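You operate a simulated robot arm through the tools that you are given. There is no shell and no other tool.

You run a simulated robot arm. Do the job below in one go: nothing can be reset, and whatever is moved stays where it is left.

## Task
Change the press over to large cores with the cream clip box.
Fine: stop at 45, large core in the nest; the small core goes in the blue tray, the grey box on the bench; the large core is the one in the blue tray. Set down upright: small dotted core.
Where things are to end (x, y in the base frame): grey clip box within 60 mm of [880, 410].

The check looks at the end state, three seconds after you hand in, the way a careful person would. Anything else that was tipped, shoved, dropped, spilled or broken makes it a failure.

## Robot
A 7-joint arm with a two-finger parallel gripper, fixed in place. Base frame: the origin is on the floor under the middle of its stand, x ahead of it, y to its left, z up; the work surface is at about z = 854. Lengths are in mm, angles in degrees, forces in N, time in s.
It reaches about 1247 mm from its shoulder. Its first joint turns from -132.0 to 132.0 degrees. Payload 3.91 kg.
Tool frame: the origin (TCP) lies between the finger pads and is the grasp point; the fingertips stand 30 mm ahead of it; z points along the fingers, y is the line along which they close. Largest opening 110 mm; finger width 20, thickness 10; the body of the gripper, 48 by 112 mm, starts 55 mm behind the TCP.
Orientation is that of the tool frame in the base frame, as a unit quaternion [x, y, z, w]. With the fingers straight down and closing along the base's y, the tool's x points along the base's -x, its y along +y and its z along -z.

## Interface
- The arm moves only by the tool apply_moves. Its argument "steps" is one flat list of numbers, 7 for each row, row after row: the finger opening in mm, from 0 to 110, then the shift along the base's x, y, z in mm, then the turn, a rotation vector about the base's x, y, z in degrees. In form: [gripper, x, y, z, rx, ry, rz, gripper, x, y, z, rx, ry, rz, ...]. A call has 1 to 20 rows; each row is the pose to reach, as a shift and turn from the pose commanded when the call began. A row lasts 0.2 s, in which the tool goes at most 50 mm and 8.6 degrees; a call with a longer step from one row to the next is refused whole, and so is a gripper value outside its range. Where a pose cannot be reached the arm comes as near as it can. A force on the tool above 40 N (or 10 N above the force at the start of the call, whichever is more), or a blocked arm, ends the call early, and 0.2 s more pass. The fingers move at their own pace (about 108 mm/s each) and stop on an object; they squeeze with about 34 N. The grip force told is the motor's: it shows also when the fingers shut on nothing. Time passes only in rows, and 0.2 s behind the last, so rows that repeat a pose let the fingers close. The reply holds the time, the measured pose of the TCP, the force on the tool along the base axes, the opening and the grip force, in the units named above and with some noise, with the torque about the TCP (base axes, N m) and any sound that the robot's microphone picked up.
- Cameras (640 x 400 px; columns grow to the right, rows downward): "scene" is fixed at [49.6, 495.2, 1610.1]; the picture's right is [0.99, -0.15, 0.00], its down [-0.13, -0.88, -0.45] and it looks along [0.07, 0.45, -0.89] (base axes); focal length 214 px, centre (320, 200). "wrist" rides on the gripper at [72, 17, -103] in the tool frame; the picture's right is [-0.23, 0.97, 0.00], its down [-0.76, -0.18, -0.62] and it looks along [-0.61, -0.14, 0.78] (tool axes); focal length 222 px, centre (320, 200). There is no depth. A picture from a camera that has moved, and an enlarged one, comes with that camera's place and axes in the base frame and with its lens. The place of the scene camera against the robot may be out by one fixed shift of up to 18 mm in any direction.
- grab_frame(camera): a new picture of that camera. It takes no simulated time.
- zoom(camera, box): a new picture of the part [left, top, right, bottom] of that camera's present view, enlarged. It takes no simulated time.
- finish_job(): hands the job in; it is judged then, once.

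Places have to be worked out from the pictures, the camera data and where the tool is seen. Open the gripper and draw the arm clear of the work before you hand the job in, unless the task says otherwise.

The tools are called by a JSON object that holds its "method" and its "body". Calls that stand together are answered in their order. apply_moves: Moves the arm, as the interface text tells. Its arguments: {"type":"object","properties":{"steps":{"type":"array"}},"required":["steps"]} The other tools are called the same way: grab_frame (camera) takes a picture; zoom (camera, box) takes an enlarged picture of a part of a camera's view; finish_job () hands the job in.

At the start:

```text
time: 0.0
tool_pos: [325.2, 603.5, 1222.0]
tool_rot: [0.0, 1.0, 0.0, 0.0]
force: [0.0, 0.0, -0.6]
ft_torque: [0.02, -0.01, 0.02]
opening: 109.8
grip_force: 0.1
```

scene: 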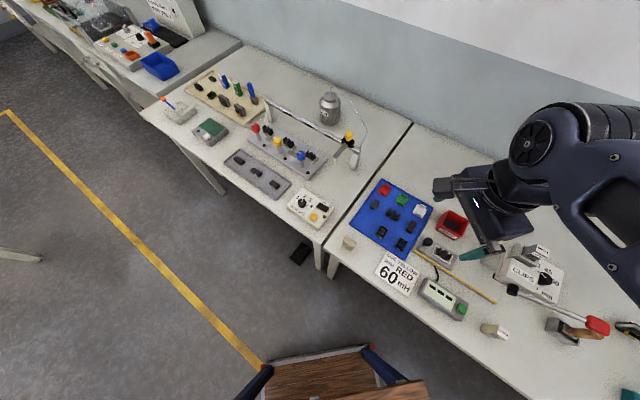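
wrist: 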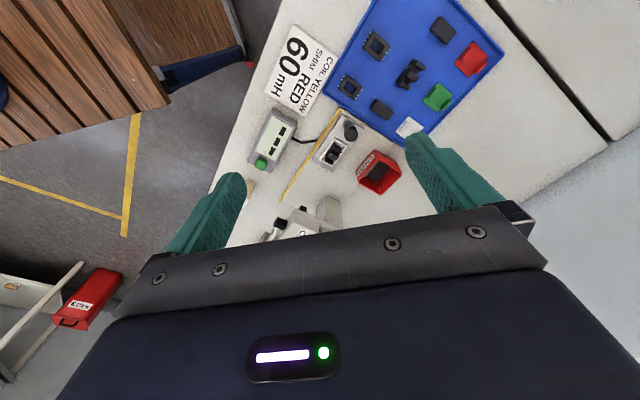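

I begin by looking closely at the scene in enlarged pictures to find the press, the trays, the boxes and the cores.

{"method": "zoom", "body": {"camera": "scene", "box": [480, 220, 640, 400]}}

{"method": "zoom", "body": {"camera": "scene", "box": [320, 160, 520, 340]}}

{"method": "zoom", "body": {"camera": "scene", "box": [140, 60, 400, 230]}}

{"method": "zoom", "body": {"camera": "scene", "box": [0, 0, 240, 120]}}

{"method": "zoom", "body": {"camera": "wrist", "box": [200, 0, 520, 250]}}

```text
2.22 times, centred on (560, 310) of scene
camera zoom: at [49.6, 495.2, 1610.1], right [0.99, -0.15, 0.0], down [-0.13, -0.88, -0.45], along [0.07, 0.45, -0.89], focal length 477 px, centre (-213, -44)
```

zoom: 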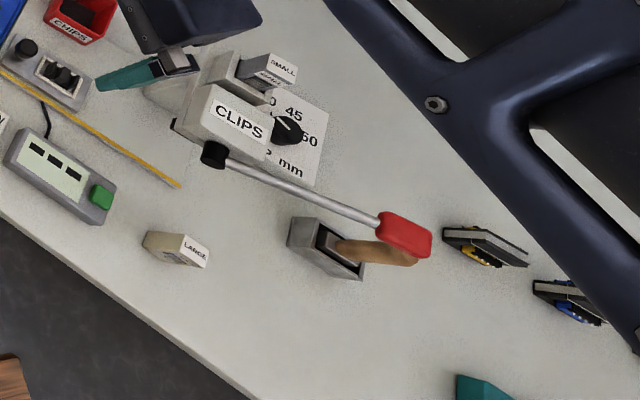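

```text
2.22 times, centred on (420, 250) of scene
camera zoom: at [49.6, 495.2, 1610.1], right [0.99, -0.15, 0.0], down [-0.13, -0.88, -0.45], along [0.07, 0.45, -0.89], focal length 477 px, centre (98, 89)
```

zoom: 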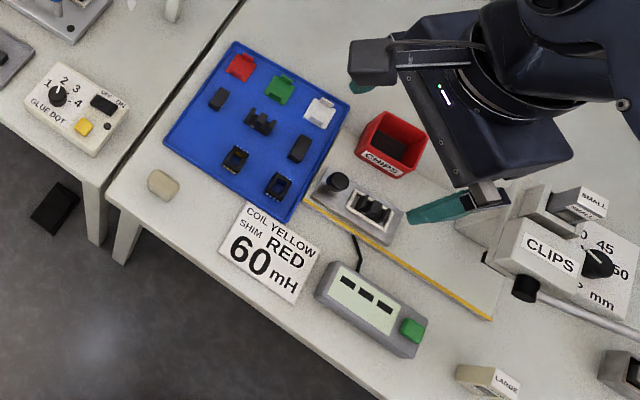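

```text
2.35 times, centred on (270, 145) of scene
camera zoom: at [49.6, 495.2, 1610.1], right [0.99, -0.15, 0.0], down [-0.13, -0.88, -0.45], along [0.07, 0.45, -0.89], focal length 505 px, centre (438, 329)
```

zoom: 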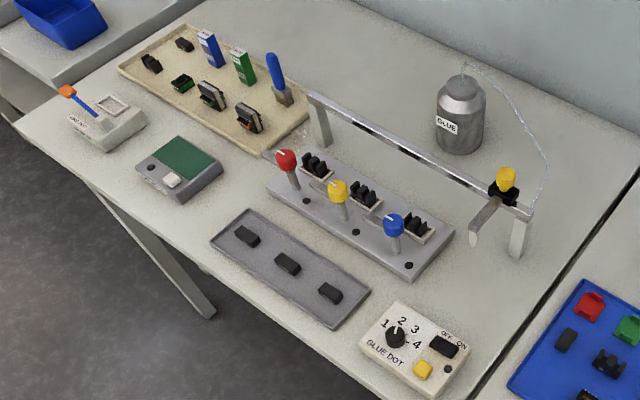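

```text
2.67 times, centred on (120, 60) of scene
camera zoom: at [49.6, 495.2, 1610.1], right [0.99, -0.15, 0.0], down [-0.13, -0.88, -0.45], along [0.07, 0.45, -0.89], focal length 572 px, centre (853, 573)
```

zoom: 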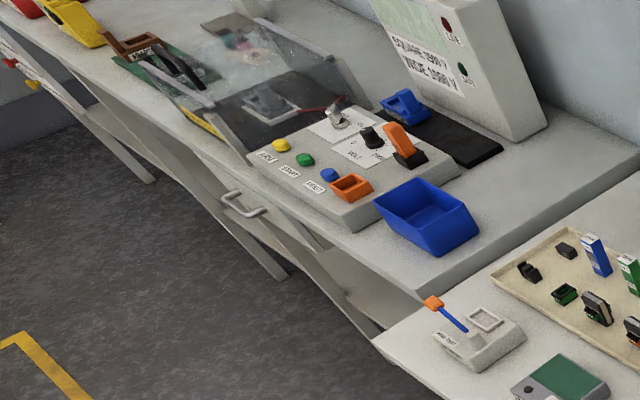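

```text
1.60 times, centred on (360, 125) of wrist
camera zoom: at [251.0, 621.0, 1327.5], right [0.23, 0.97, 0.0], down [0.76, -0.18, 0.62], along [0.61, -0.14, -0.78], focal length 355 px, centre (256, 320)
```

zoom: 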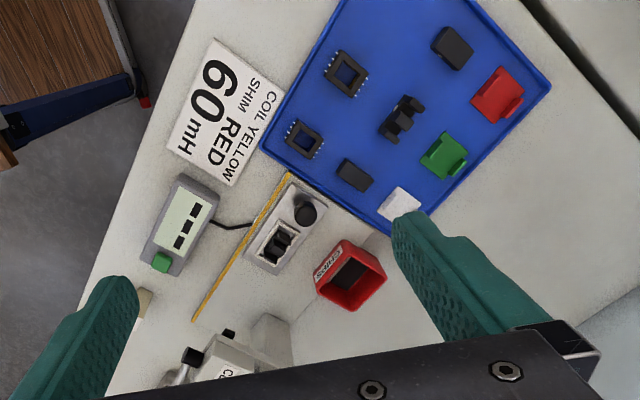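

The press stands near x≈780, y≈510, with a SMALL-marked grey box on it and a LARGE cream box on the bench nearer to me. I take tighter enlargements for the dial, the nest and the cores.

{"method": "zoom", "body": {"camera": "scene", "box": [490, 235, 570, 305]}}

{"method": "zoom", "body": {"camera": "scene", "box": [535, 290, 640, 355]}}

{"method": "zoom", "body": {"camera": "scene", "box": [345, 175, 440, 255]}}

{"method": "zoom", "body": {"camera": "scene", "box": [410, 205, 490, 285]}}

{"method": "zoom", "body": {"camera": "scene", "box": [460, 310, 540, 360]}}

```text
5.71 times, centred on (530, 270) of scene
camera zoom: at [49.6, 495.2, 1610.1], right [0.99, -0.15, 0.0], down [-0.13, -0.88, -0.45], along [0.07, 0.45, -0.89], focal length 1226 px, centre (-880, -200)
```

zoom: 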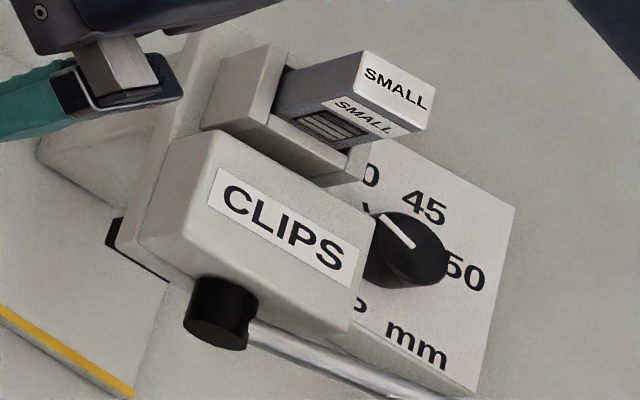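

```text
6.10 times, centred on (588, 322) of scene
camera zoom: at [49.6, 495.2, 1610.1], right [0.99, -0.15, 0.0], down [-0.13, -0.88, -0.45], along [0.07, 0.45, -0.89], focal length 1307 px, centre (-1310, -547)
```

zoom: 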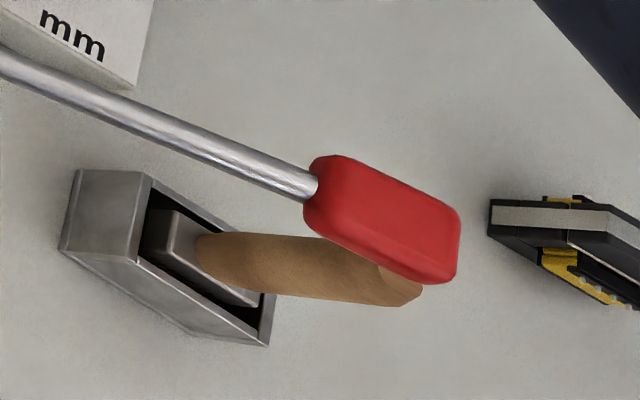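

```text
5.00 times, centred on (392, 215) of scene
camera zoom: at [49.6, 495.2, 1610.1], right [0.99, -0.15, 0.0], down [-0.13, -0.88, -0.45], along [0.07, 0.45, -0.89], focal length 1072 px, centre (-42, 125)
```

zoom: 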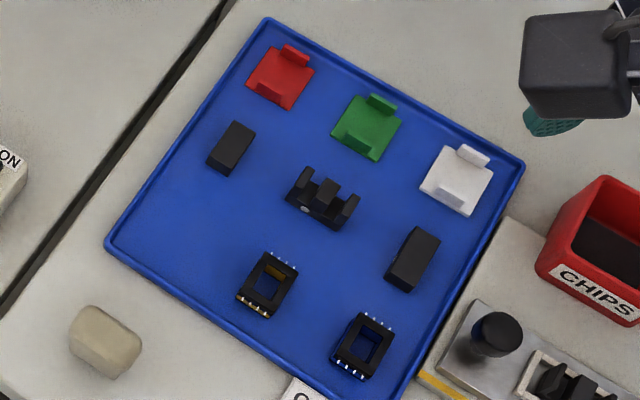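

```text
5.00 times, centred on (450, 245) of scene
camera zoom: at [49.6, 495.2, 1610.1], right [0.99, -0.15, 0.0], down [-0.13, -0.88, -0.45], along [0.07, 0.45, -0.89], focal length 1072 px, centre (-330, -25)
```

zoom: 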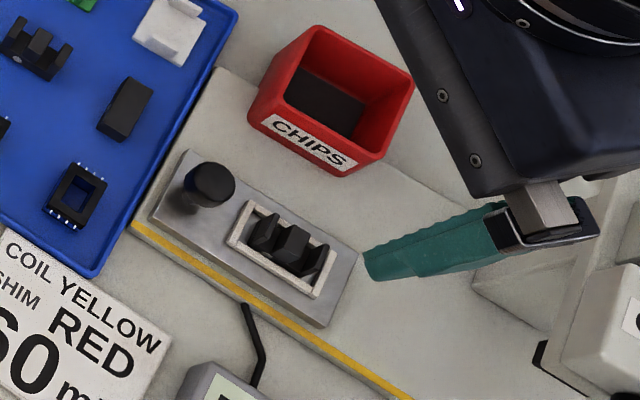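

```text
8.00 times, centred on (500, 335) of scene
camera zoom: at [49.6, 495.2, 1610.1], right [0.99, -0.15, 0.0], down [-0.13, -0.88, -0.45], along [0.07, 0.45, -0.89], focal length 1716 px, centre (-1120, -880)
```

zoom: 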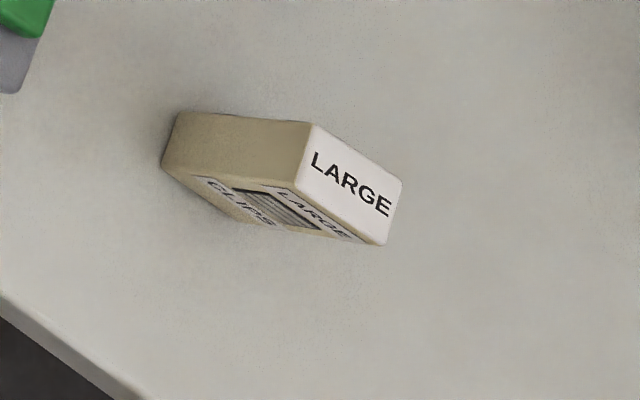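

The nest plate (with a three-legged core in a white frame) is near x≈486, y≈592; the blue tray is near x≈365, y≈770. I lower the wrist camera towards the nest for a better look.

{"method": "apply_moves", "body": {"steps": [110, 25, -3, -36, 0, 0, 0, 110, 50, -5, -72, 0, 0, 0, 110, 75, -8, -108, 0, 0, 0, 110, 100, -10, -144, 0, 0, 0, 110, 125, -13, -180, 0, 0, 0]}}

{"method": "grab_frame", "body": {"camera": "wrist"}}

{"method": "grab_frame", "body": {"camera": "scene"}}

```text
time: 1.2
tool_pos: [449.4, 590.2, 1043.2]
tool_rot: [0.0, 1.0, 0.001, 0.0]
force: [0.8, -0.3, 0.5]
ft_torque: [0.03, -0.05, 0.02]
opening: 109.7
grip_force: 0.1
```

```text
taken
camera wrist: at [376.4, 608.3, 1148.1], right [0.23, 0.97, 0.0], down [0.76, -0.18, 0.62], along [0.61, -0.14, -0.78], focal length 222 px, centre (320, 200)
```

wrist: 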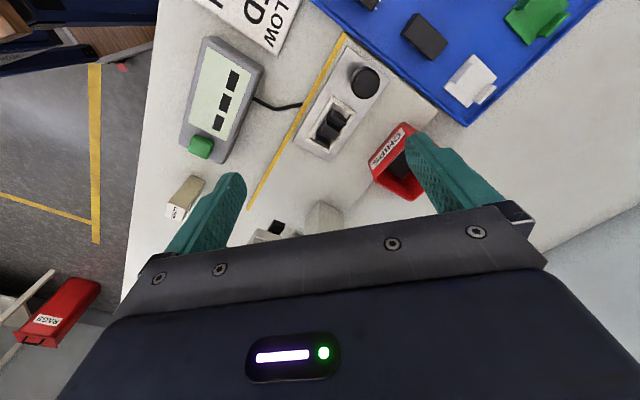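

```text
taken
```

scene: 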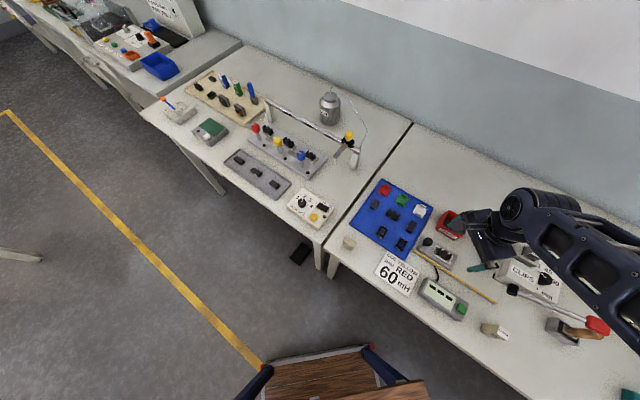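

The nest is at about (476, 600). I enlarge the wrist view to see the core, the frame and the parts in the blue tray.

{"method": "zoom", "body": {"camera": "wrist", "box": [280, 40, 400, 180]}}

{"method": "zoom", "body": {"camera": "scene", "box": [410, 230, 470, 280]}}

{"method": "zoom", "body": {"camera": "scene", "box": [375, 190, 425, 240]}}

{"method": "zoom", "body": {"camera": "scene", "box": [490, 235, 570, 305]}}

```text
2.86 times, centred on (340, 110) of wrist
camera zoom: at [376.4, 608.3, 1148.1], right [0.23, 0.97, 0.0], down [0.76, -0.18, 0.62], along [0.61, -0.14, -0.78], focal length 635 px, centre (263, 457)
```

zoom: 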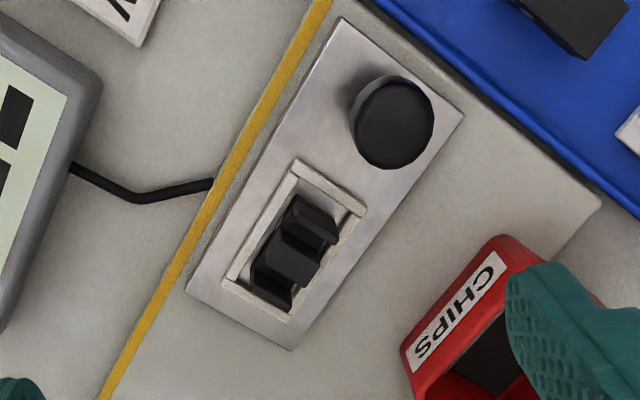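

```text
8.00 times, centred on (440, 255) of scene
camera zoom: at [49.6, 495.2, 1610.1], right [0.99, -0.15, 0.0], down [-0.13, -0.88, -0.45], along [0.07, 0.45, -0.89], focal length 1716 px, centre (-640, -240)
```

zoom: 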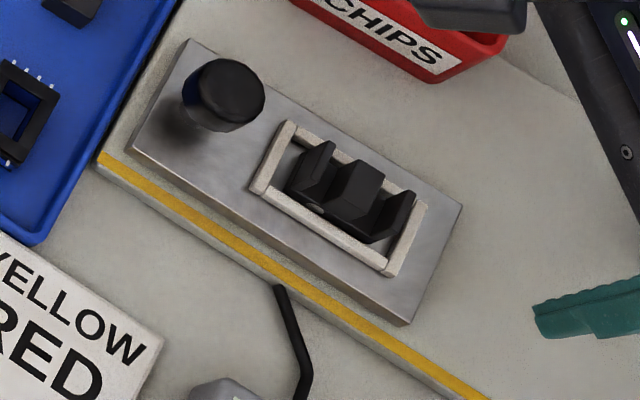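

```text
8.00 times, centred on (400, 215) of scene
camera zoom: at [49.6, 495.2, 1610.1], right [0.99, -0.15, 0.0], down [-0.13, -0.88, -0.45], along [0.07, 0.45, -0.89], focal length 1716 px, centre (-320, 80)
```

zoom: 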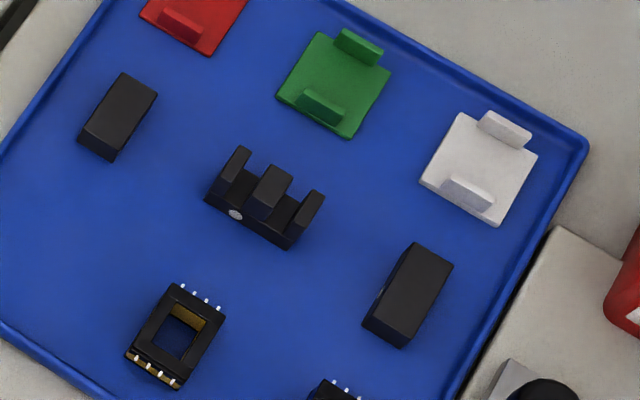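

```text
5.71 times, centred on (530, 270) of scene
camera zoom: at [49.6, 495.2, 1610.1], right [0.99, -0.15, 0.0], down [-0.13, -0.88, -0.45], along [0.07, 0.45, -0.89], focal length 1226 px, centre (-880, -200)
```

zoom: 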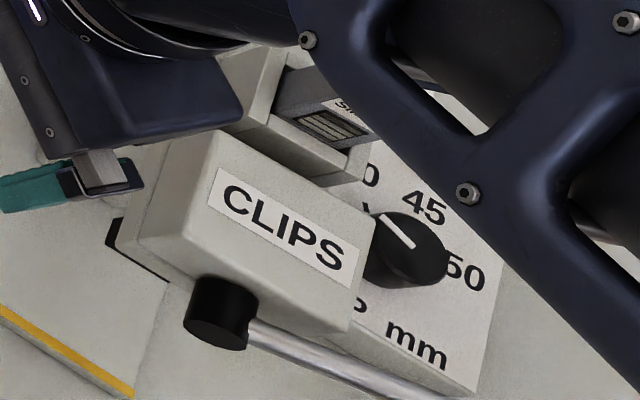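

The tray core shows a white dot on its side; the nest core looks similar, and the plate runs at about -43° towards the press. Next I move the wrist camera up and over to look at the press, its box holder and the dial.

{"method": "apply_moves", "body": {"steps": [110, 30, -8, 20, 0, 0, 0, 110, 70, -20, 40, 0, 0, 0, 110, 105, -30, 57, 0, 0, 0, 110, 145, -40, 57, 0, 0, 0, 110, 180, -50, 57, 0, 0, 0]}}

{"method": "grab_frame", "body": {"camera": "wrist"}}

{"method": "zoom", "body": {"camera": "wrist", "box": [200, 40, 440, 220]}}

{"method": "grab_frame", "body": {"camera": "scene"}}

```text
time: 2.4
tool_pos: [627.3, 540.4, 1101.2]
tool_rot: [0.0, 1.0, 0.0, 0.0]
force: [-0.7, 0.2, 0.1]
ft_torque: [-0.04, -0.05, 0.05]
opening: 110.0
grip_force: 0.0
```

```text
taken
camera wrist: at [554.6, 558.7, 1205.9], right [0.23, 0.97, 0.0], down [0.76, -0.18, 0.62], along [0.61, -0.14, -0.78], focal length 222 px, centre (320, 200)
```

wrist: 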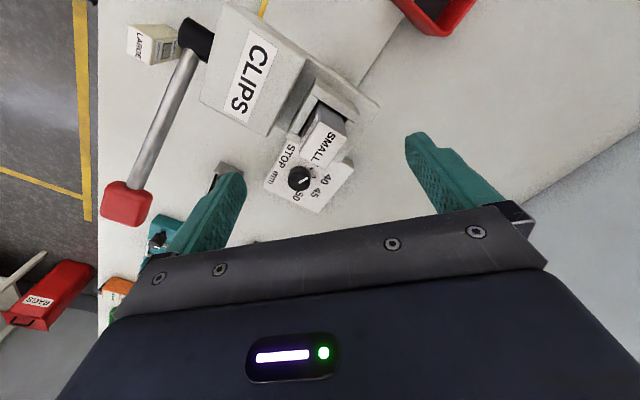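

```text
2.22 times, centred on (320, 130) of wrist
camera zoom: at [554.6, 558.7, 1205.9], right [0.23, 0.97, 0.0], down [0.76, -0.18, 0.62], along [0.61, -0.14, -0.78], focal length 494 px, centre (320, 356)
```

zoom: 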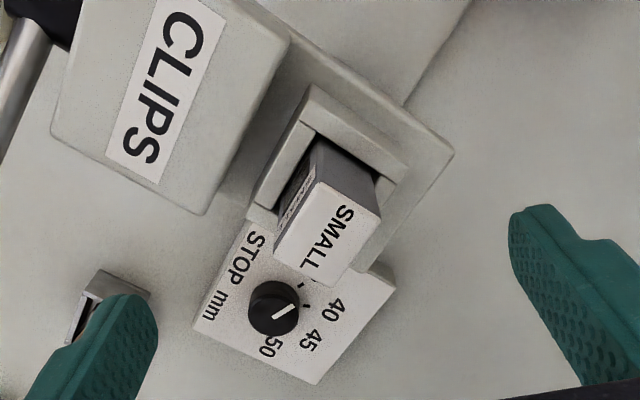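

```text
taken
```

scene: 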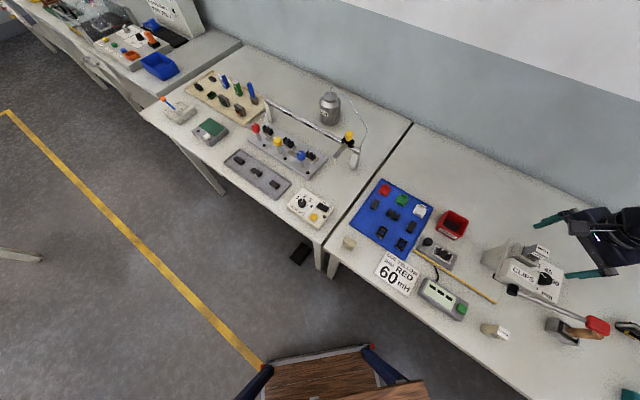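

The press holds the grey box standing in an open-topped socket, and the STOP dial has marks 40/45/50. I zoom further on these from both cameras now that the arm is out of the way.

{"method": "zoom", "body": {"camera": "wrist", "box": [260, 100, 360, 220]}}

{"method": "zoom", "body": {"camera": "scene", "box": [480, 235, 570, 305]}}

{"method": "zoom", "body": {"camera": "scene", "box": [525, 245, 570, 285]}}

{"method": "zoom", "body": {"camera": "scene", "box": [410, 230, 470, 280]}}

```text
3.33 times, centred on (310, 160) of wrist
camera zoom: at [554.6, 558.7, 1205.9], right [0.23, 0.97, 0.0], down [0.76, -0.18, 0.62], along [0.61, -0.14, -0.78], focal length 740 px, centre (353, 333)
```

zoom: 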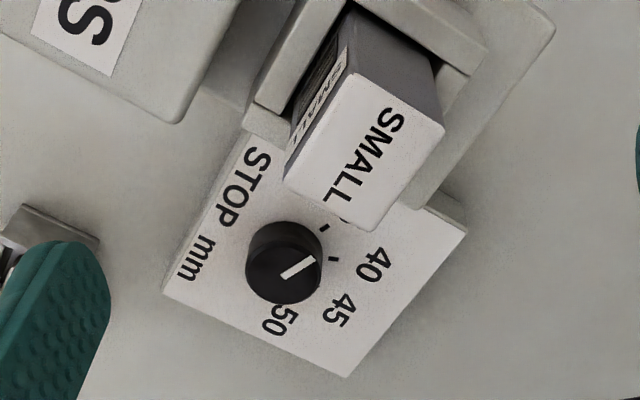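

```text
5.71 times, centred on (525, 270) of scene
camera zoom: at [49.6, 495.2, 1610.1], right [0.99, -0.15, 0.0], down [-0.13, -0.88, -0.45], along [0.07, 0.45, -0.89], focal length 1226 px, centre (-851, -200)
```

zoom: 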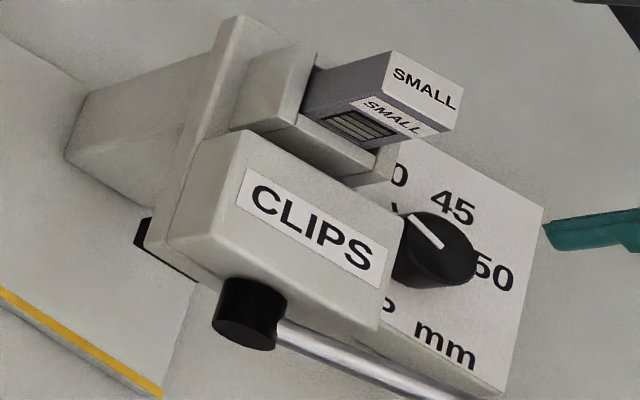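

```text
10.00 times, centred on (548, 265) of scene
camera zoom: at [49.6, 495.2, 1610.1], right [0.99, -0.15, 0.0], down [-0.13, -0.88, -0.45], along [0.07, 0.45, -0.89], focal length 2145 px, centre (-1955, -450)
```

zoom: 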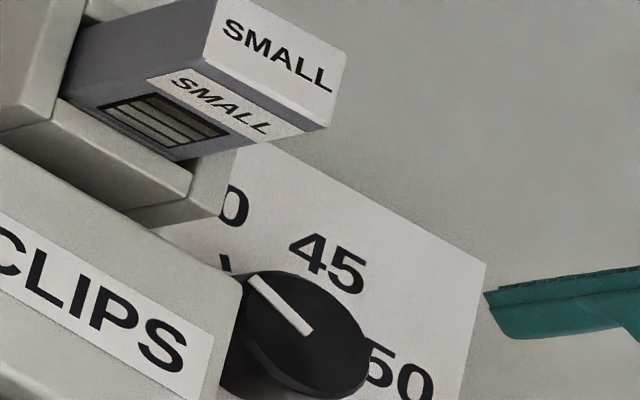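

```text
8.00 times, centred on (440, 255) of scene
camera zoom: at [49.6, 495.2, 1610.1], right [0.99, -0.15, 0.0], down [-0.13, -0.88, -0.45], along [0.07, 0.45, -0.89], focal length 1716 px, centre (-640, -240)
```

zoom: 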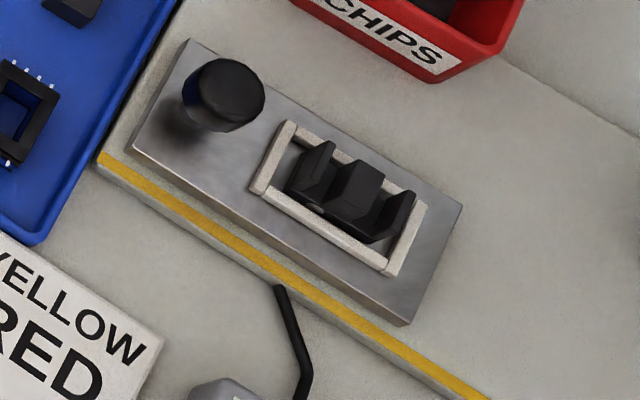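

Comparing views suggests the press is tall (box top roughly z≈1050), so I rise first for safety and take a second wrist view from a different spot to triangulate heights.

{"method": "apply_moves", "body": {"steps": [110, 0, 0, 45, 0, 0, 0, 110, 0, 0, 85, 0, 0, 0, 110, -10, 45, 95, 0, 0, 0, 110, -27, 90, 99, 0, 0, 0]}}

{"method": "grab_frame", "body": {"camera": "wrist"}}

{"method": "zoom", "body": {"camera": "wrist", "box": [180, 60, 340, 220]}}

```text
time: 3.4
tool_pos: [602.8, 631.3, 1199.4]
tool_rot: [0.001, 1.0, 0.0, 0.0]
force: [0.9, -1.4, -0.4]
ft_torque: [0.06, 0.06, 0.0]
opening: 110.0
grip_force: 0.1
```

```text
taken
camera wrist: at [529.5, 648.6, 1304.3], right [0.23, 0.97, 0.0], down [0.76, -0.18, 0.62], along [0.61, -0.14, -0.78], focal length 222 px, centre (320, 200)
```

wrist: 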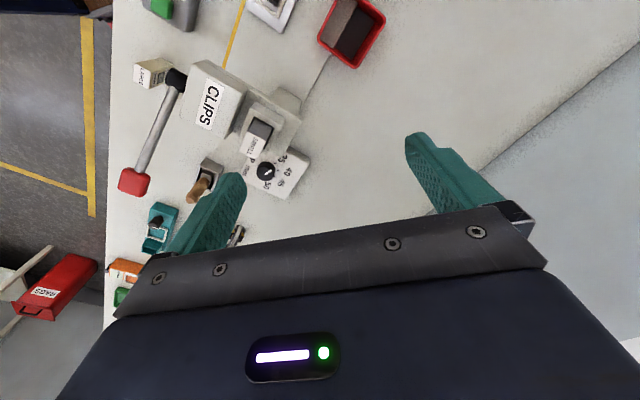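

```text
2.50 times, centred on (260, 140) of wrist
camera zoom: at [529.5, 648.6, 1304.3], right [0.23, 0.97, 0.0], down [0.76, -0.18, 0.62], along [0.61, -0.14, -0.78], focal length 555 px, centre (470, 350)
```

zoom: 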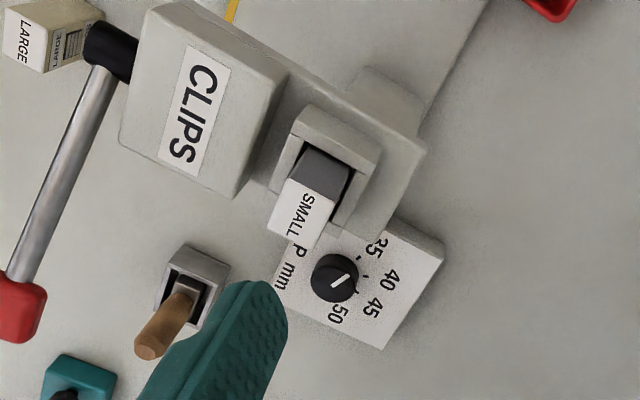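

Now the labels 35/40/45/50 are all visible. I enlarge more for precise triangulation of the box, the knob and the socket.

{"method": "zoom", "body": {"camera": "wrist", "box": [230, 100, 310, 180]}}

{"method": "zoom", "body": {"camera": "wrist", "box": [250, 145, 310, 200]}}

{"method": "zoom", "body": {"camera": "wrist", "box": [110, 50, 250, 140]}}

{"method": "zoom", "body": {"camera": "scene", "box": [480, 235, 570, 305]}}

```text
5.00 times, centred on (270, 140) of wrist
camera zoom: at [529.5, 648.6, 1304.3], right [0.23, 0.97, 0.0], down [0.76, -0.18, 0.62], along [0.61, -0.14, -0.78], focal length 1111 px, centre (570, 500)
```

zoom: 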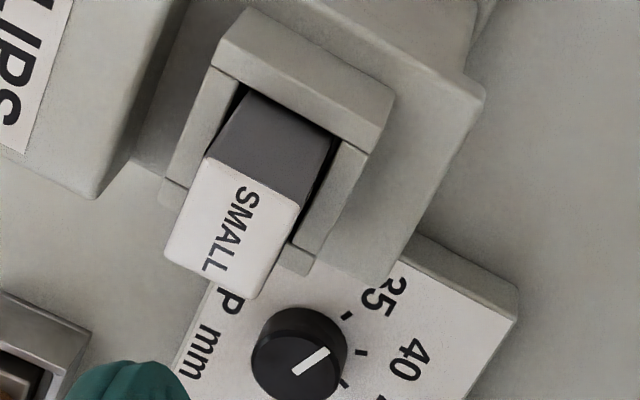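

```text
7.27 times, centred on (280, 172) of wrist
camera zoom: at [529.5, 648.6, 1304.3], right [0.23, 0.97, 0.0], down [0.76, -0.18, 0.62], along [0.61, -0.14, -0.78], focal length 1615 px, centre (611, 400)
```

zoom: 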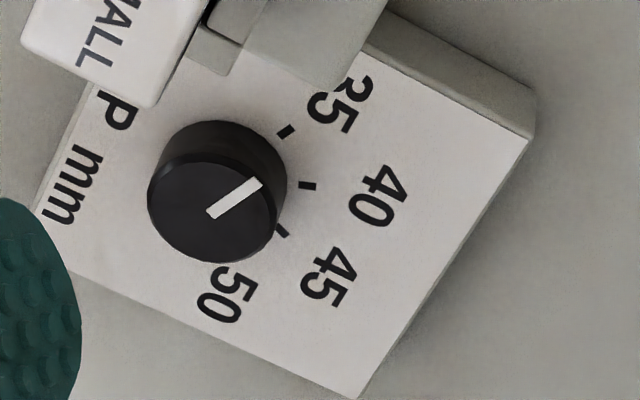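

```text
4.44 times, centred on (180, 95) of wrist
camera zoom: at [529.5, 648.6, 1304.3], right [0.23, 0.97, 0.0], down [0.76, -0.18, 0.62], along [0.61, -0.14, -0.78], focal length 987 px, centre (942, 667)
```

zoom: 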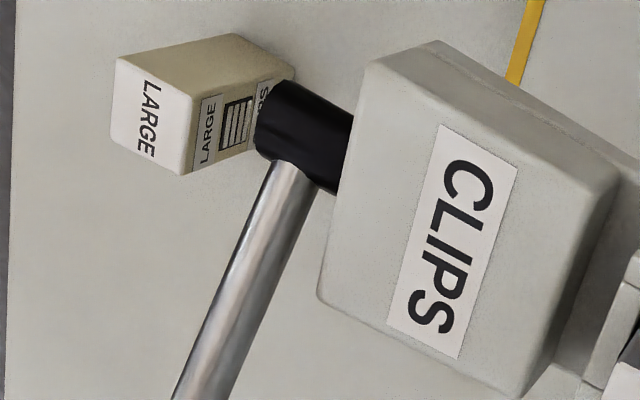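

```text
5.71 times, centred on (525, 270) of scene
camera zoom: at [49.6, 495.2, 1610.1], right [0.99, -0.15, 0.0], down [-0.13, -0.88, -0.45], along [0.07, 0.45, -0.89], focal length 1226 px, centre (-851, -200)
```

zoom: 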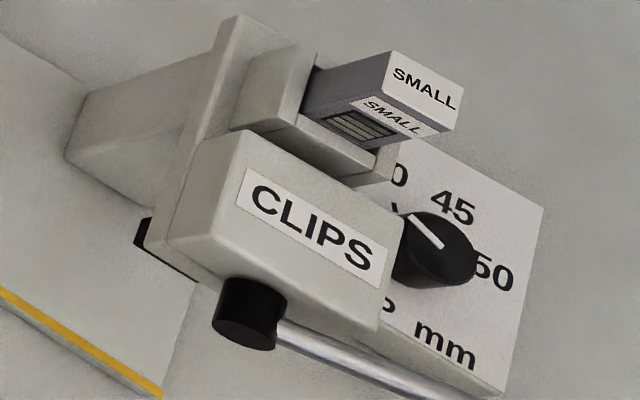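

Triangulation: grey box top z≈1067, centre (620, 548), about 22×28 mm, its sides at about 45°/-47°; knob top z≈904 near (750, 480), pointing at 35; the press head and lever are at z≈1030–1060. I turn the gripper +43° to line up with the press and come above the grey box for a closer look.

{"method": "apply_moves", "body": {"steps": [110, 3, -15, -4, 0, 0, 8.6, 110, 7, -32, -10, 0, 0, 17.2, 110, 10, -49, -16, 0, 0, 25.8, 110, 13, -66, -22, 0, 0, 34.4, 110, 17, -82, -28, 0, 0, 43]}}

{"method": "grab_frame", "body": {"camera": "wrist"}}

{"method": "zoom", "body": {"camera": "wrist", "box": [220, 80, 420, 220]}}

{"method": "grab_frame", "body": {"camera": "scene"}}

```text
time: 4.6
tool_pos: [619.3, 549.7, 1171.2]
tool_rot: [-0.367, 0.93, 0.0, 0.0]
force: [0.0, 0.3, -0.7]
ft_torque: [-0.02, -0.02, -0.01]
opening: 109.9
grip_force: 0.0
```

```text
taken
camera wrist: at [554.5, 512.5, 1275.7], right [-0.5, 0.87, 0.0], down [0.68, 0.39, 0.62], along [0.54, 0.31, -0.78], focal length 222 px, centre (320, 200)
```

wrist: 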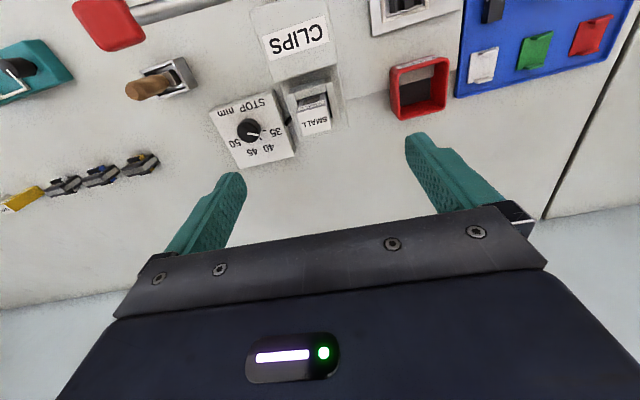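

```text
2.86 times, centred on (320, 150) of wrist
camera zoom: at [554.5, 512.5, 1275.7], right [-0.5, 0.87, 0.0], down [0.68, 0.39, 0.62], along [0.54, 0.31, -0.78], focal length 635 px, centre (320, 343)
```

zoom: 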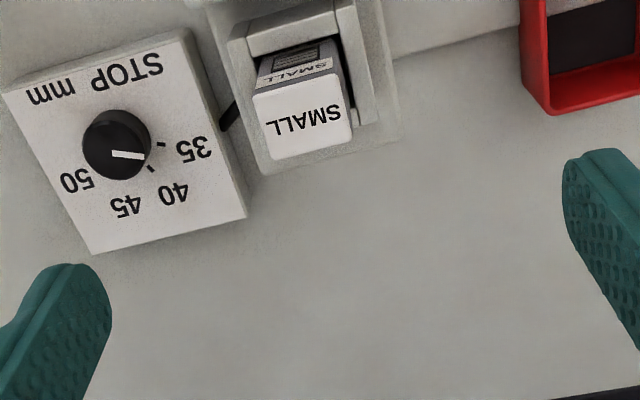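

```text
taken
```

scene: 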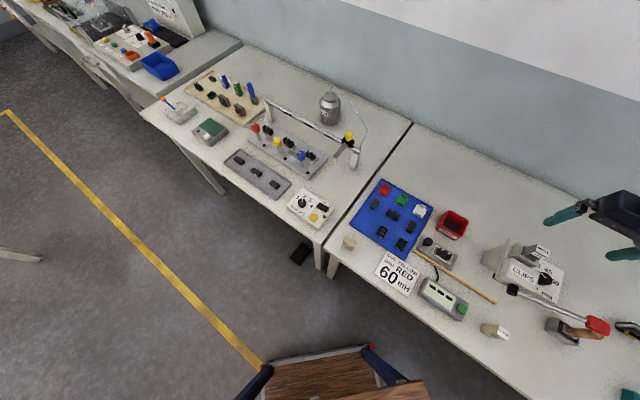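

The box is where I computed, within a few mm. I enlarge the socket area to see its walls and depth.

{"method": "zoom", "body": {"camera": "wrist", "box": [280, 70, 360, 140]}}

{"method": "zoom", "body": {"camera": "wrist", "box": [210, 85, 300, 170]}}

{"method": "zoom", "body": {"camera": "wrist", "box": [0, 0, 240, 220]}}

```text
5.71 times, centred on (320, 105) of wrist
camera zoom: at [554.5, 512.5, 1275.7], right [-0.5, 0.87, 0.0], down [0.68, 0.39, 0.62], along [0.54, 0.31, -0.78], focal length 1269 px, centre (320, 743)
```

zoom: 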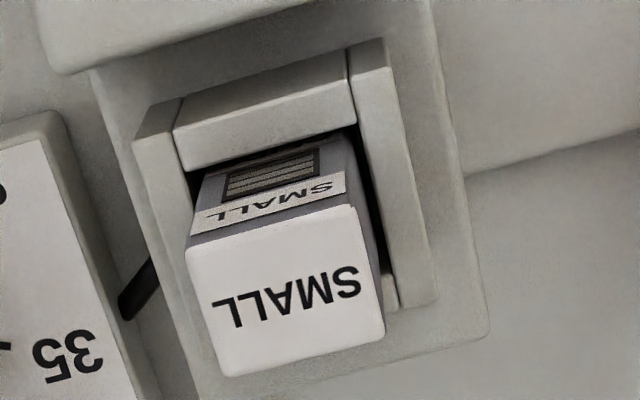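

```text
4.71 times, centred on (255, 128) of wrist
camera zoom: at [554.5, 512.5, 1275.7], right [-0.5, 0.87, 0.0], down [0.68, 0.39, 0.62], along [0.54, 0.31, -0.78], focal length 1045 px, centre (626, 541)
```

zoom: 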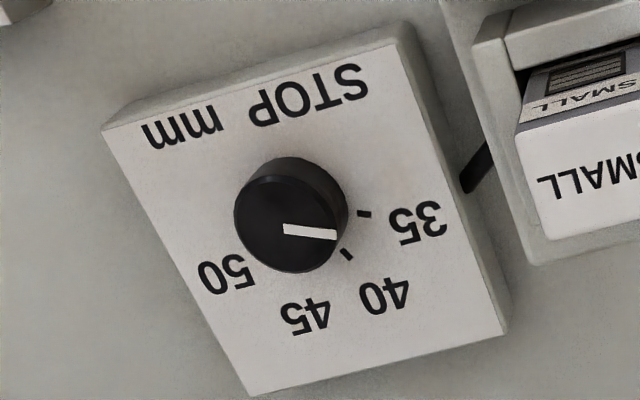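

```text
1.82 times, centred on (120, 110) of wrist
camera zoom: at [554.5, 512.5, 1275.7], right [-0.5, 0.87, 0.0], down [0.68, 0.39, 0.62], along [0.54, 0.31, -0.78], focal length 404 px, centre (684, 364)
```

zoom: 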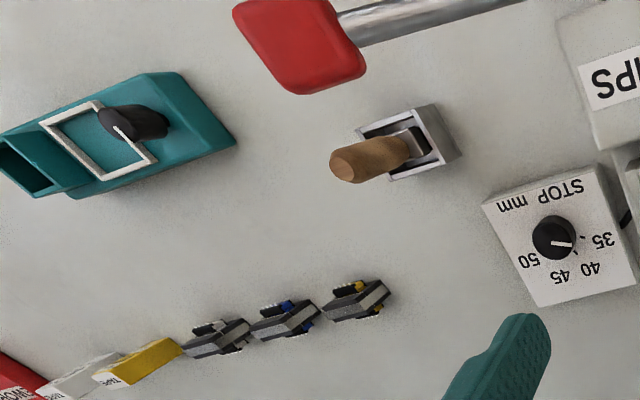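

The socket is a closed rectangular pocket with wall tops at z≈1018, box standing about 48 mm above it. I descend with the fingers at 70 mm to just above the box top and check alignment.

{"method": "apply_moves", "body": {"steps": [90, 0, -1, -30, 0, 0, 0, 70, 0.5, -2, -63, 0, 0, 0, 70, 0.5, -2, -63, 0, 0, 0]}}

{"method": "grab_frame", "body": {"camera": "wrist"}}

{"method": "zoom", "body": {"camera": "wrist", "box": [240, 80, 400, 200]}}

{"method": "zoom", "body": {"camera": "scene", "box": [480, 200, 600, 300]}}

```text
time: 5.4
tool_pos: [618.7, 545.9, 1107.3]
tool_rot: [-0.367, 0.93, 0.0, 0.001]
force: [0.4, 1.2, 0.6]
ft_torque: [0.02, 0.0, 0.0]
opening: 69.8
grip_force: 0.0
```

```text
taken
camera wrist: at [553.9, 509.6, 1212.2], right [-0.5, 0.87, 0.0], down [0.68, 0.39, 0.62], along [0.54, 0.31, -0.78], focal length 222 px, centre (320, 200)
```

wrist: 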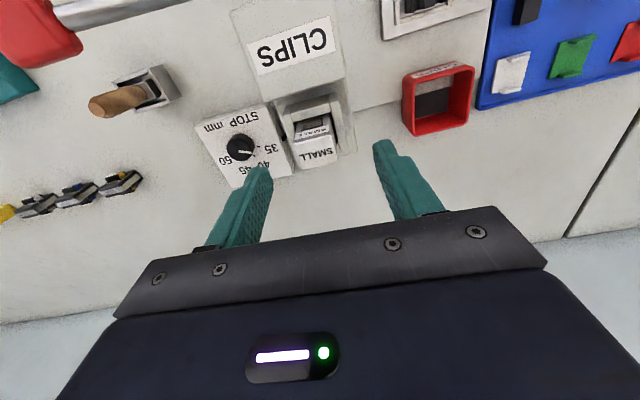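

```text
3.33 times, centred on (320, 140) of wrist
camera zoom: at [553.9, 509.6, 1212.2], right [-0.5, 0.87, 0.0], down [0.68, 0.39, 0.62], along [0.54, 0.31, -0.78], focal length 740 px, centre (320, 400)
```

zoom: 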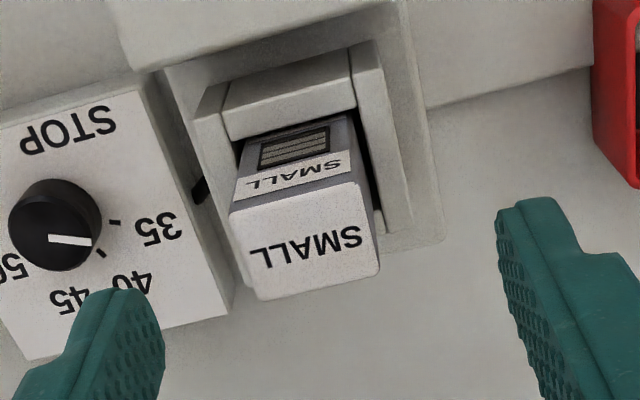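

```text
4.00 times, centred on (540, 250) of scene
camera zoom: at [49.6, 495.2, 1610.1], right [0.99, -0.15, 0.0], down [-0.13, -0.88, -0.45], along [0.07, 0.45, -0.89], focal length 858 px, centre (-560, 0)
```

zoom: 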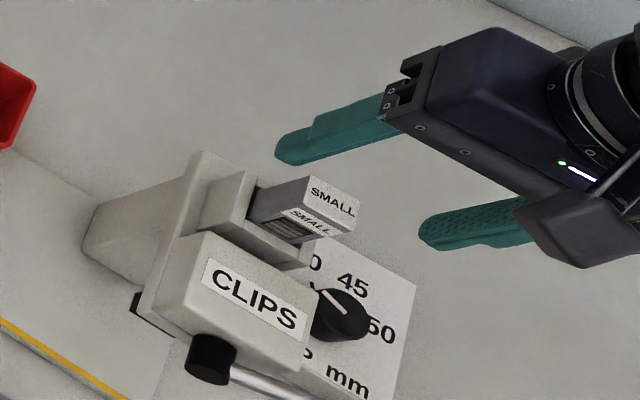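

Fingers straddle the box with about 2 mm offset along the closing line. I correct by about 1 mm, descend 50 mm so the tips sit just above the socket walls, then close.

{"method": "apply_moves", "body": {"steps": [60, 0.8, -1.4, -15, 0, 0, 0, 60, 0.8, -1.4, -33, 0, 0, 0, 60, 0.8, -1.4, -49, 0, 0, 0, 60, 0.8, -1.4, -49, 0, 0, 0]}}

{"method": "grab_frame", "body": {"camera": "wrist"}}

{"method": "zoom", "body": {"camera": "scene", "box": [480, 200, 600, 300]}}

```text
time: 6.4
tool_pos: [620.2, 544.0, 1059.2]
tool_rot: [-0.366, 0.93, 0.0, 0.0]
force: [-0.4, 0.0, 0.3]
ft_torque: [0.01, 0.0, -0.01]
opening: 59.9
grip_force: 0.0
```

```text
taken
camera wrist: at [554.7, 507.5, 1164.2], right [-0.5, 0.87, 0.0], down [0.68, 0.39, 0.62], along [0.54, 0.31, -0.78], focal length 222 px, centre (320, 200)
```

wrist: 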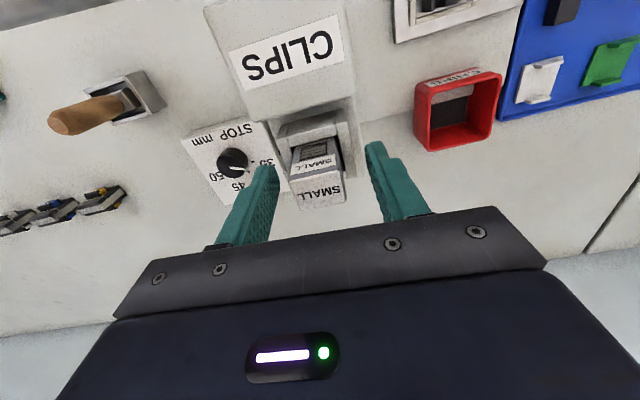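

```text
4.00 times, centred on (540, 250) of scene
camera zoom: at [49.6, 495.2, 1610.1], right [0.99, -0.15, 0.0], down [-0.13, -0.88, -0.45], along [0.07, 0.45, -0.89], focal length 858 px, centre (-560, 0)
```

zoom: 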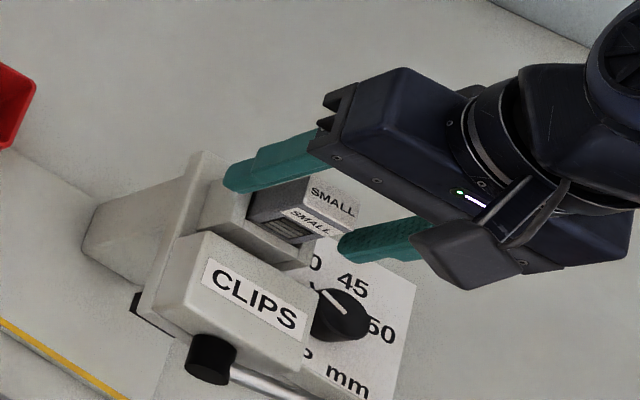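

The fingers straddle the box evenly. I close them in place.

{"method": "apply_moves", "body": {"steps": [15, 0, 0, 0, 0, 0, 0, 15, 0, 0, 0, 0, 0, 0, 15, 0, 0, 0, 0, 0, 0]}}

{"method": "zoom", "body": {"camera": "wrist", "box": [240, 80, 400, 240]}}

```text
time: 7.2
tool_pos: [619.6, 543.1, 1059.0]
tool_rot: [-0.366, 0.93, 0.0, 0.0]
force: [0.5, 0.1, -0.6]
ft_torque: [-0.03, 0.0, 0.01]
opening: 29.3
grip_force: 33.6
```

```text
2.50 times, centred on (320, 160) of wrist
camera zoom: at [554.8, 507.5, 1164.3], right [-0.5, 0.87, 0.0], down [0.68, 0.39, 0.62], along [0.54, 0.31, -0.78], focal length 555 px, centre (320, 300)
```

zoom: 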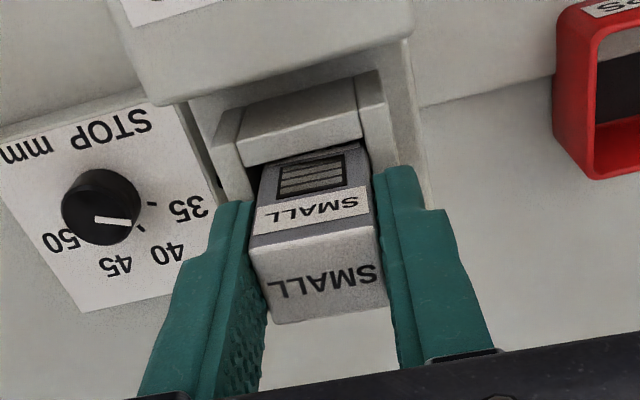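

Gripped at 29.3 mm with no side force. I lift straight up, slowly at first.

{"method": "apply_moves", "body": {"steps": [15, 0, 0, 5, 0, 0, 0, 15, 0, 0, 12, 0, 0, 0, 15, 0, 0, 20, 0, 0, 0, 15, 0, 0, 30, 0, 0, 0, 15, 0, 0, 45, 0, 0, 0, 15, 0, 0, 65, 0, 0, 0, 15, 0, 0, 90, 0, 0, 0]}}

{"method": "grab_frame", "body": {"camera": "wrist"}}

{"method": "zoom", "body": {"camera": "scene", "box": [480, 180, 620, 300]}}

```text
time: 8.8
tool_pos: [619.7, 545.6, 1148.6]
tool_rot: [-0.366, 0.931, -0.001, 0.0]
force: [0.2, -0.3, -1.1]
ft_torque: [0.0, 0.02, 0.01]
opening: 29.4
grip_force: 34.1
```

```text
taken
camera wrist: at [555.1, 508.6, 1252.9], right [-0.5, 0.87, 0.0], down [0.68, 0.39, 0.62], along [0.54, 0.31, -0.78], focal length 222 px, centre (320, 200)
```

wrist: 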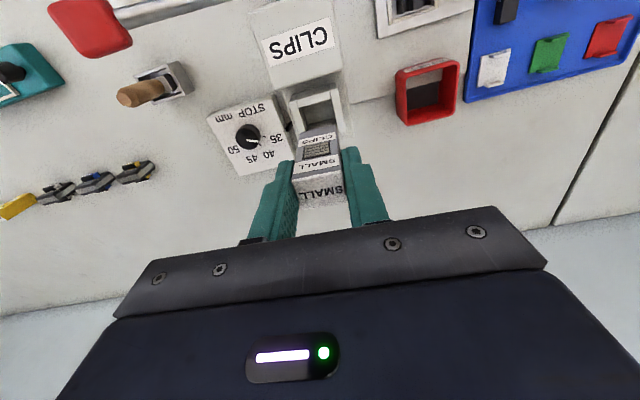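

```text
3.33 times, centred on (550, 240) of scene
camera zoom: at [49.6, 495.2, 1610.1], right [0.99, -0.15, 0.0], down [-0.13, -0.88, -0.45], along [0.07, 0.45, -0.89], focal length 715 px, centre (-447, 67)
```

zoom: 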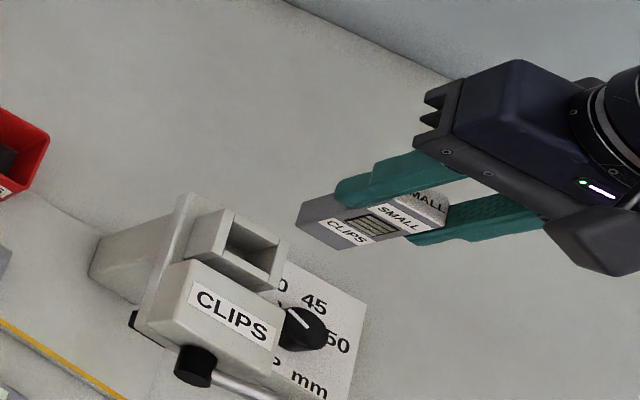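

The grey box is out cleanly and the socket is empty. I take enlarged views of the socket and of the held box's lower end.

{"method": "zoom", "body": {"camera": "wrist", "box": [270, 60, 370, 160]}}

{"method": "zoom", "body": {"camera": "wrist", "box": [280, 120, 360, 220]}}

{"method": "zoom", "body": {"camera": "scene", "box": [500, 210, 600, 280]}}

{"method": "zoom", "body": {"camera": "scene", "box": [540, 250, 640, 350]}}

```text
4.00 times, centred on (320, 110) of wrist
camera zoom: at [555.1, 508.6, 1252.9], right [-0.5, 0.87, 0.0], down [0.68, 0.39, 0.62], along [0.54, 0.31, -0.78], focal length 888 px, centre (320, 560)
```

zoom: 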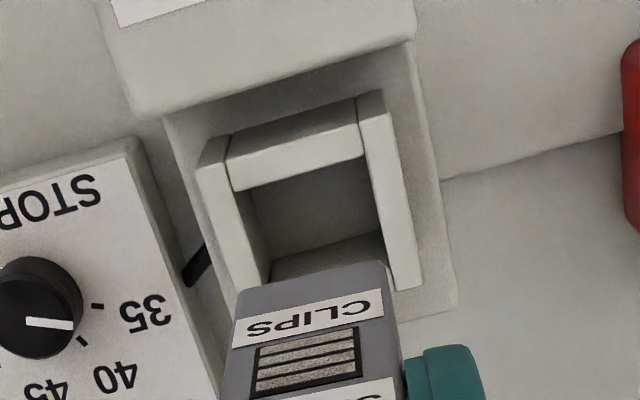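

```text
4.00 times, centred on (320, 170) of wrist
camera zoom: at [555.1, 508.6, 1252.9], right [-0.5, 0.87, 0.0], down [0.68, 0.39, 0.62], along [0.54, 0.31, -0.78], focal length 888 px, centre (320, 320)
```

zoom: 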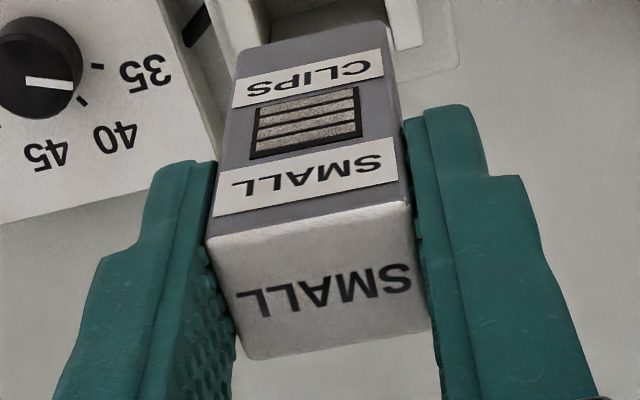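

```text
5.71 times, centred on (550, 245) of scene
camera zoom: at [49.6, 495.2, 1610.1], right [0.99, -0.15, 0.0], down [-0.13, -0.88, -0.45], along [0.07, 0.45, -0.89], focal length 1226 px, centre (-994, -57)
```

zoom: 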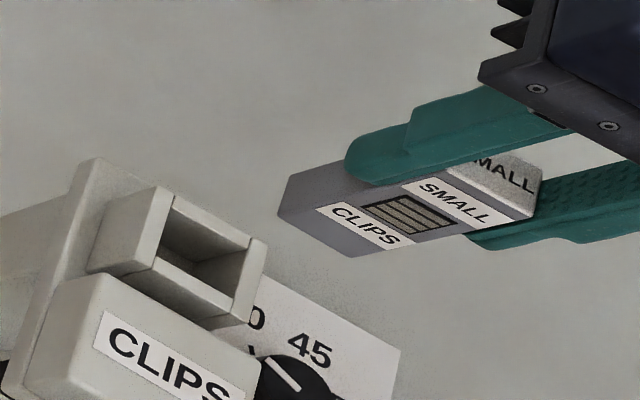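

```text
4.00 times, centred on (590, 300) of scene
camera zoom: at [49.6, 495.2, 1610.1], right [0.99, -0.15, 0.0], down [-0.13, -0.88, -0.45], along [0.07, 0.45, -0.89], focal length 858 px, centre (-760, -200)
```

zoom: 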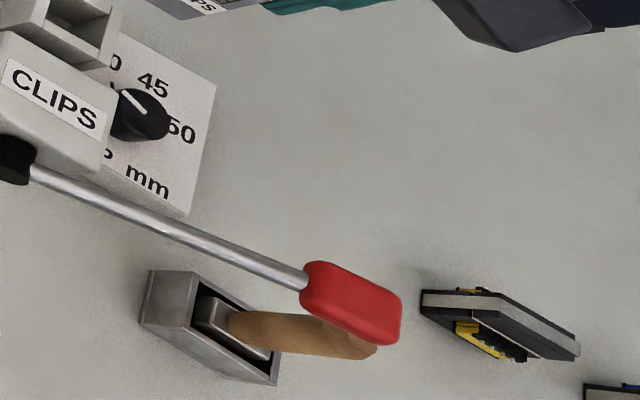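

The held box is about 68 mm tall, bottom about 61 mm below the TCP, and the site near (880, 410) is clear. I carry it there at safe height.

{"method": "apply_moves", "body": {"steps": [15, 37, -19, 0, 0, 0, 0, 15, 74, -39, 0, 0, 0, 0, 15, 111, -58, 0, 0, 0, 0, 15, 149, -77, 0, 0, 0, 0, 15, 186, -97, -10, 0, 0, 0, 15, 223, -116, -25, 0, 0, 0, 15, 259, -135, -40, 0, 0, 0, 15, 259, -135, -60, 0, 0, 0]}}

{"method": "grab_frame", "body": {"camera": "wrist"}}

{"method": "grab_frame", "body": {"camera": "scene"}}

```text
time: 10.6
tool_pos: [878.6, 408.6, 1087.3]
tool_rot: [-0.367, 0.93, 0.0, 0.0]
force: [-0.4, 0.2, -0.2]
ft_torque: [-0.01, 0.0, -0.01]
opening: 29.3
grip_force: 33.8
```

```text
taken
camera wrist: at [813.9, 372.2, 1191.7], right [-0.5, 0.87, 0.0], down [0.68, 0.39, 0.62], along [0.54, 0.31, -0.78], focal length 222 px, centre (320, 200)
```

wrist: 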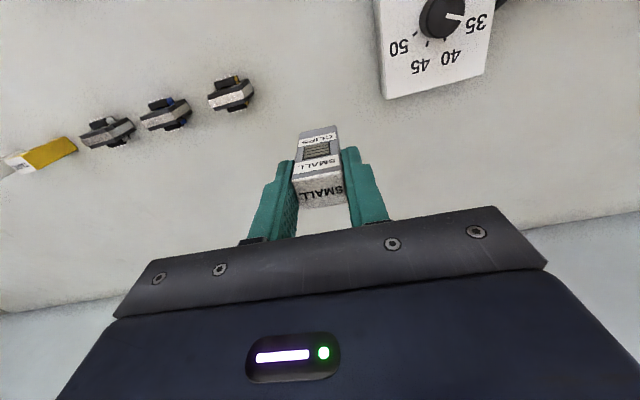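

```text
taken
```

scene: 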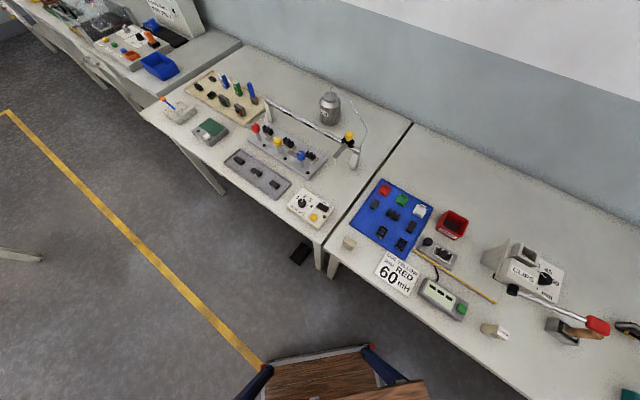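

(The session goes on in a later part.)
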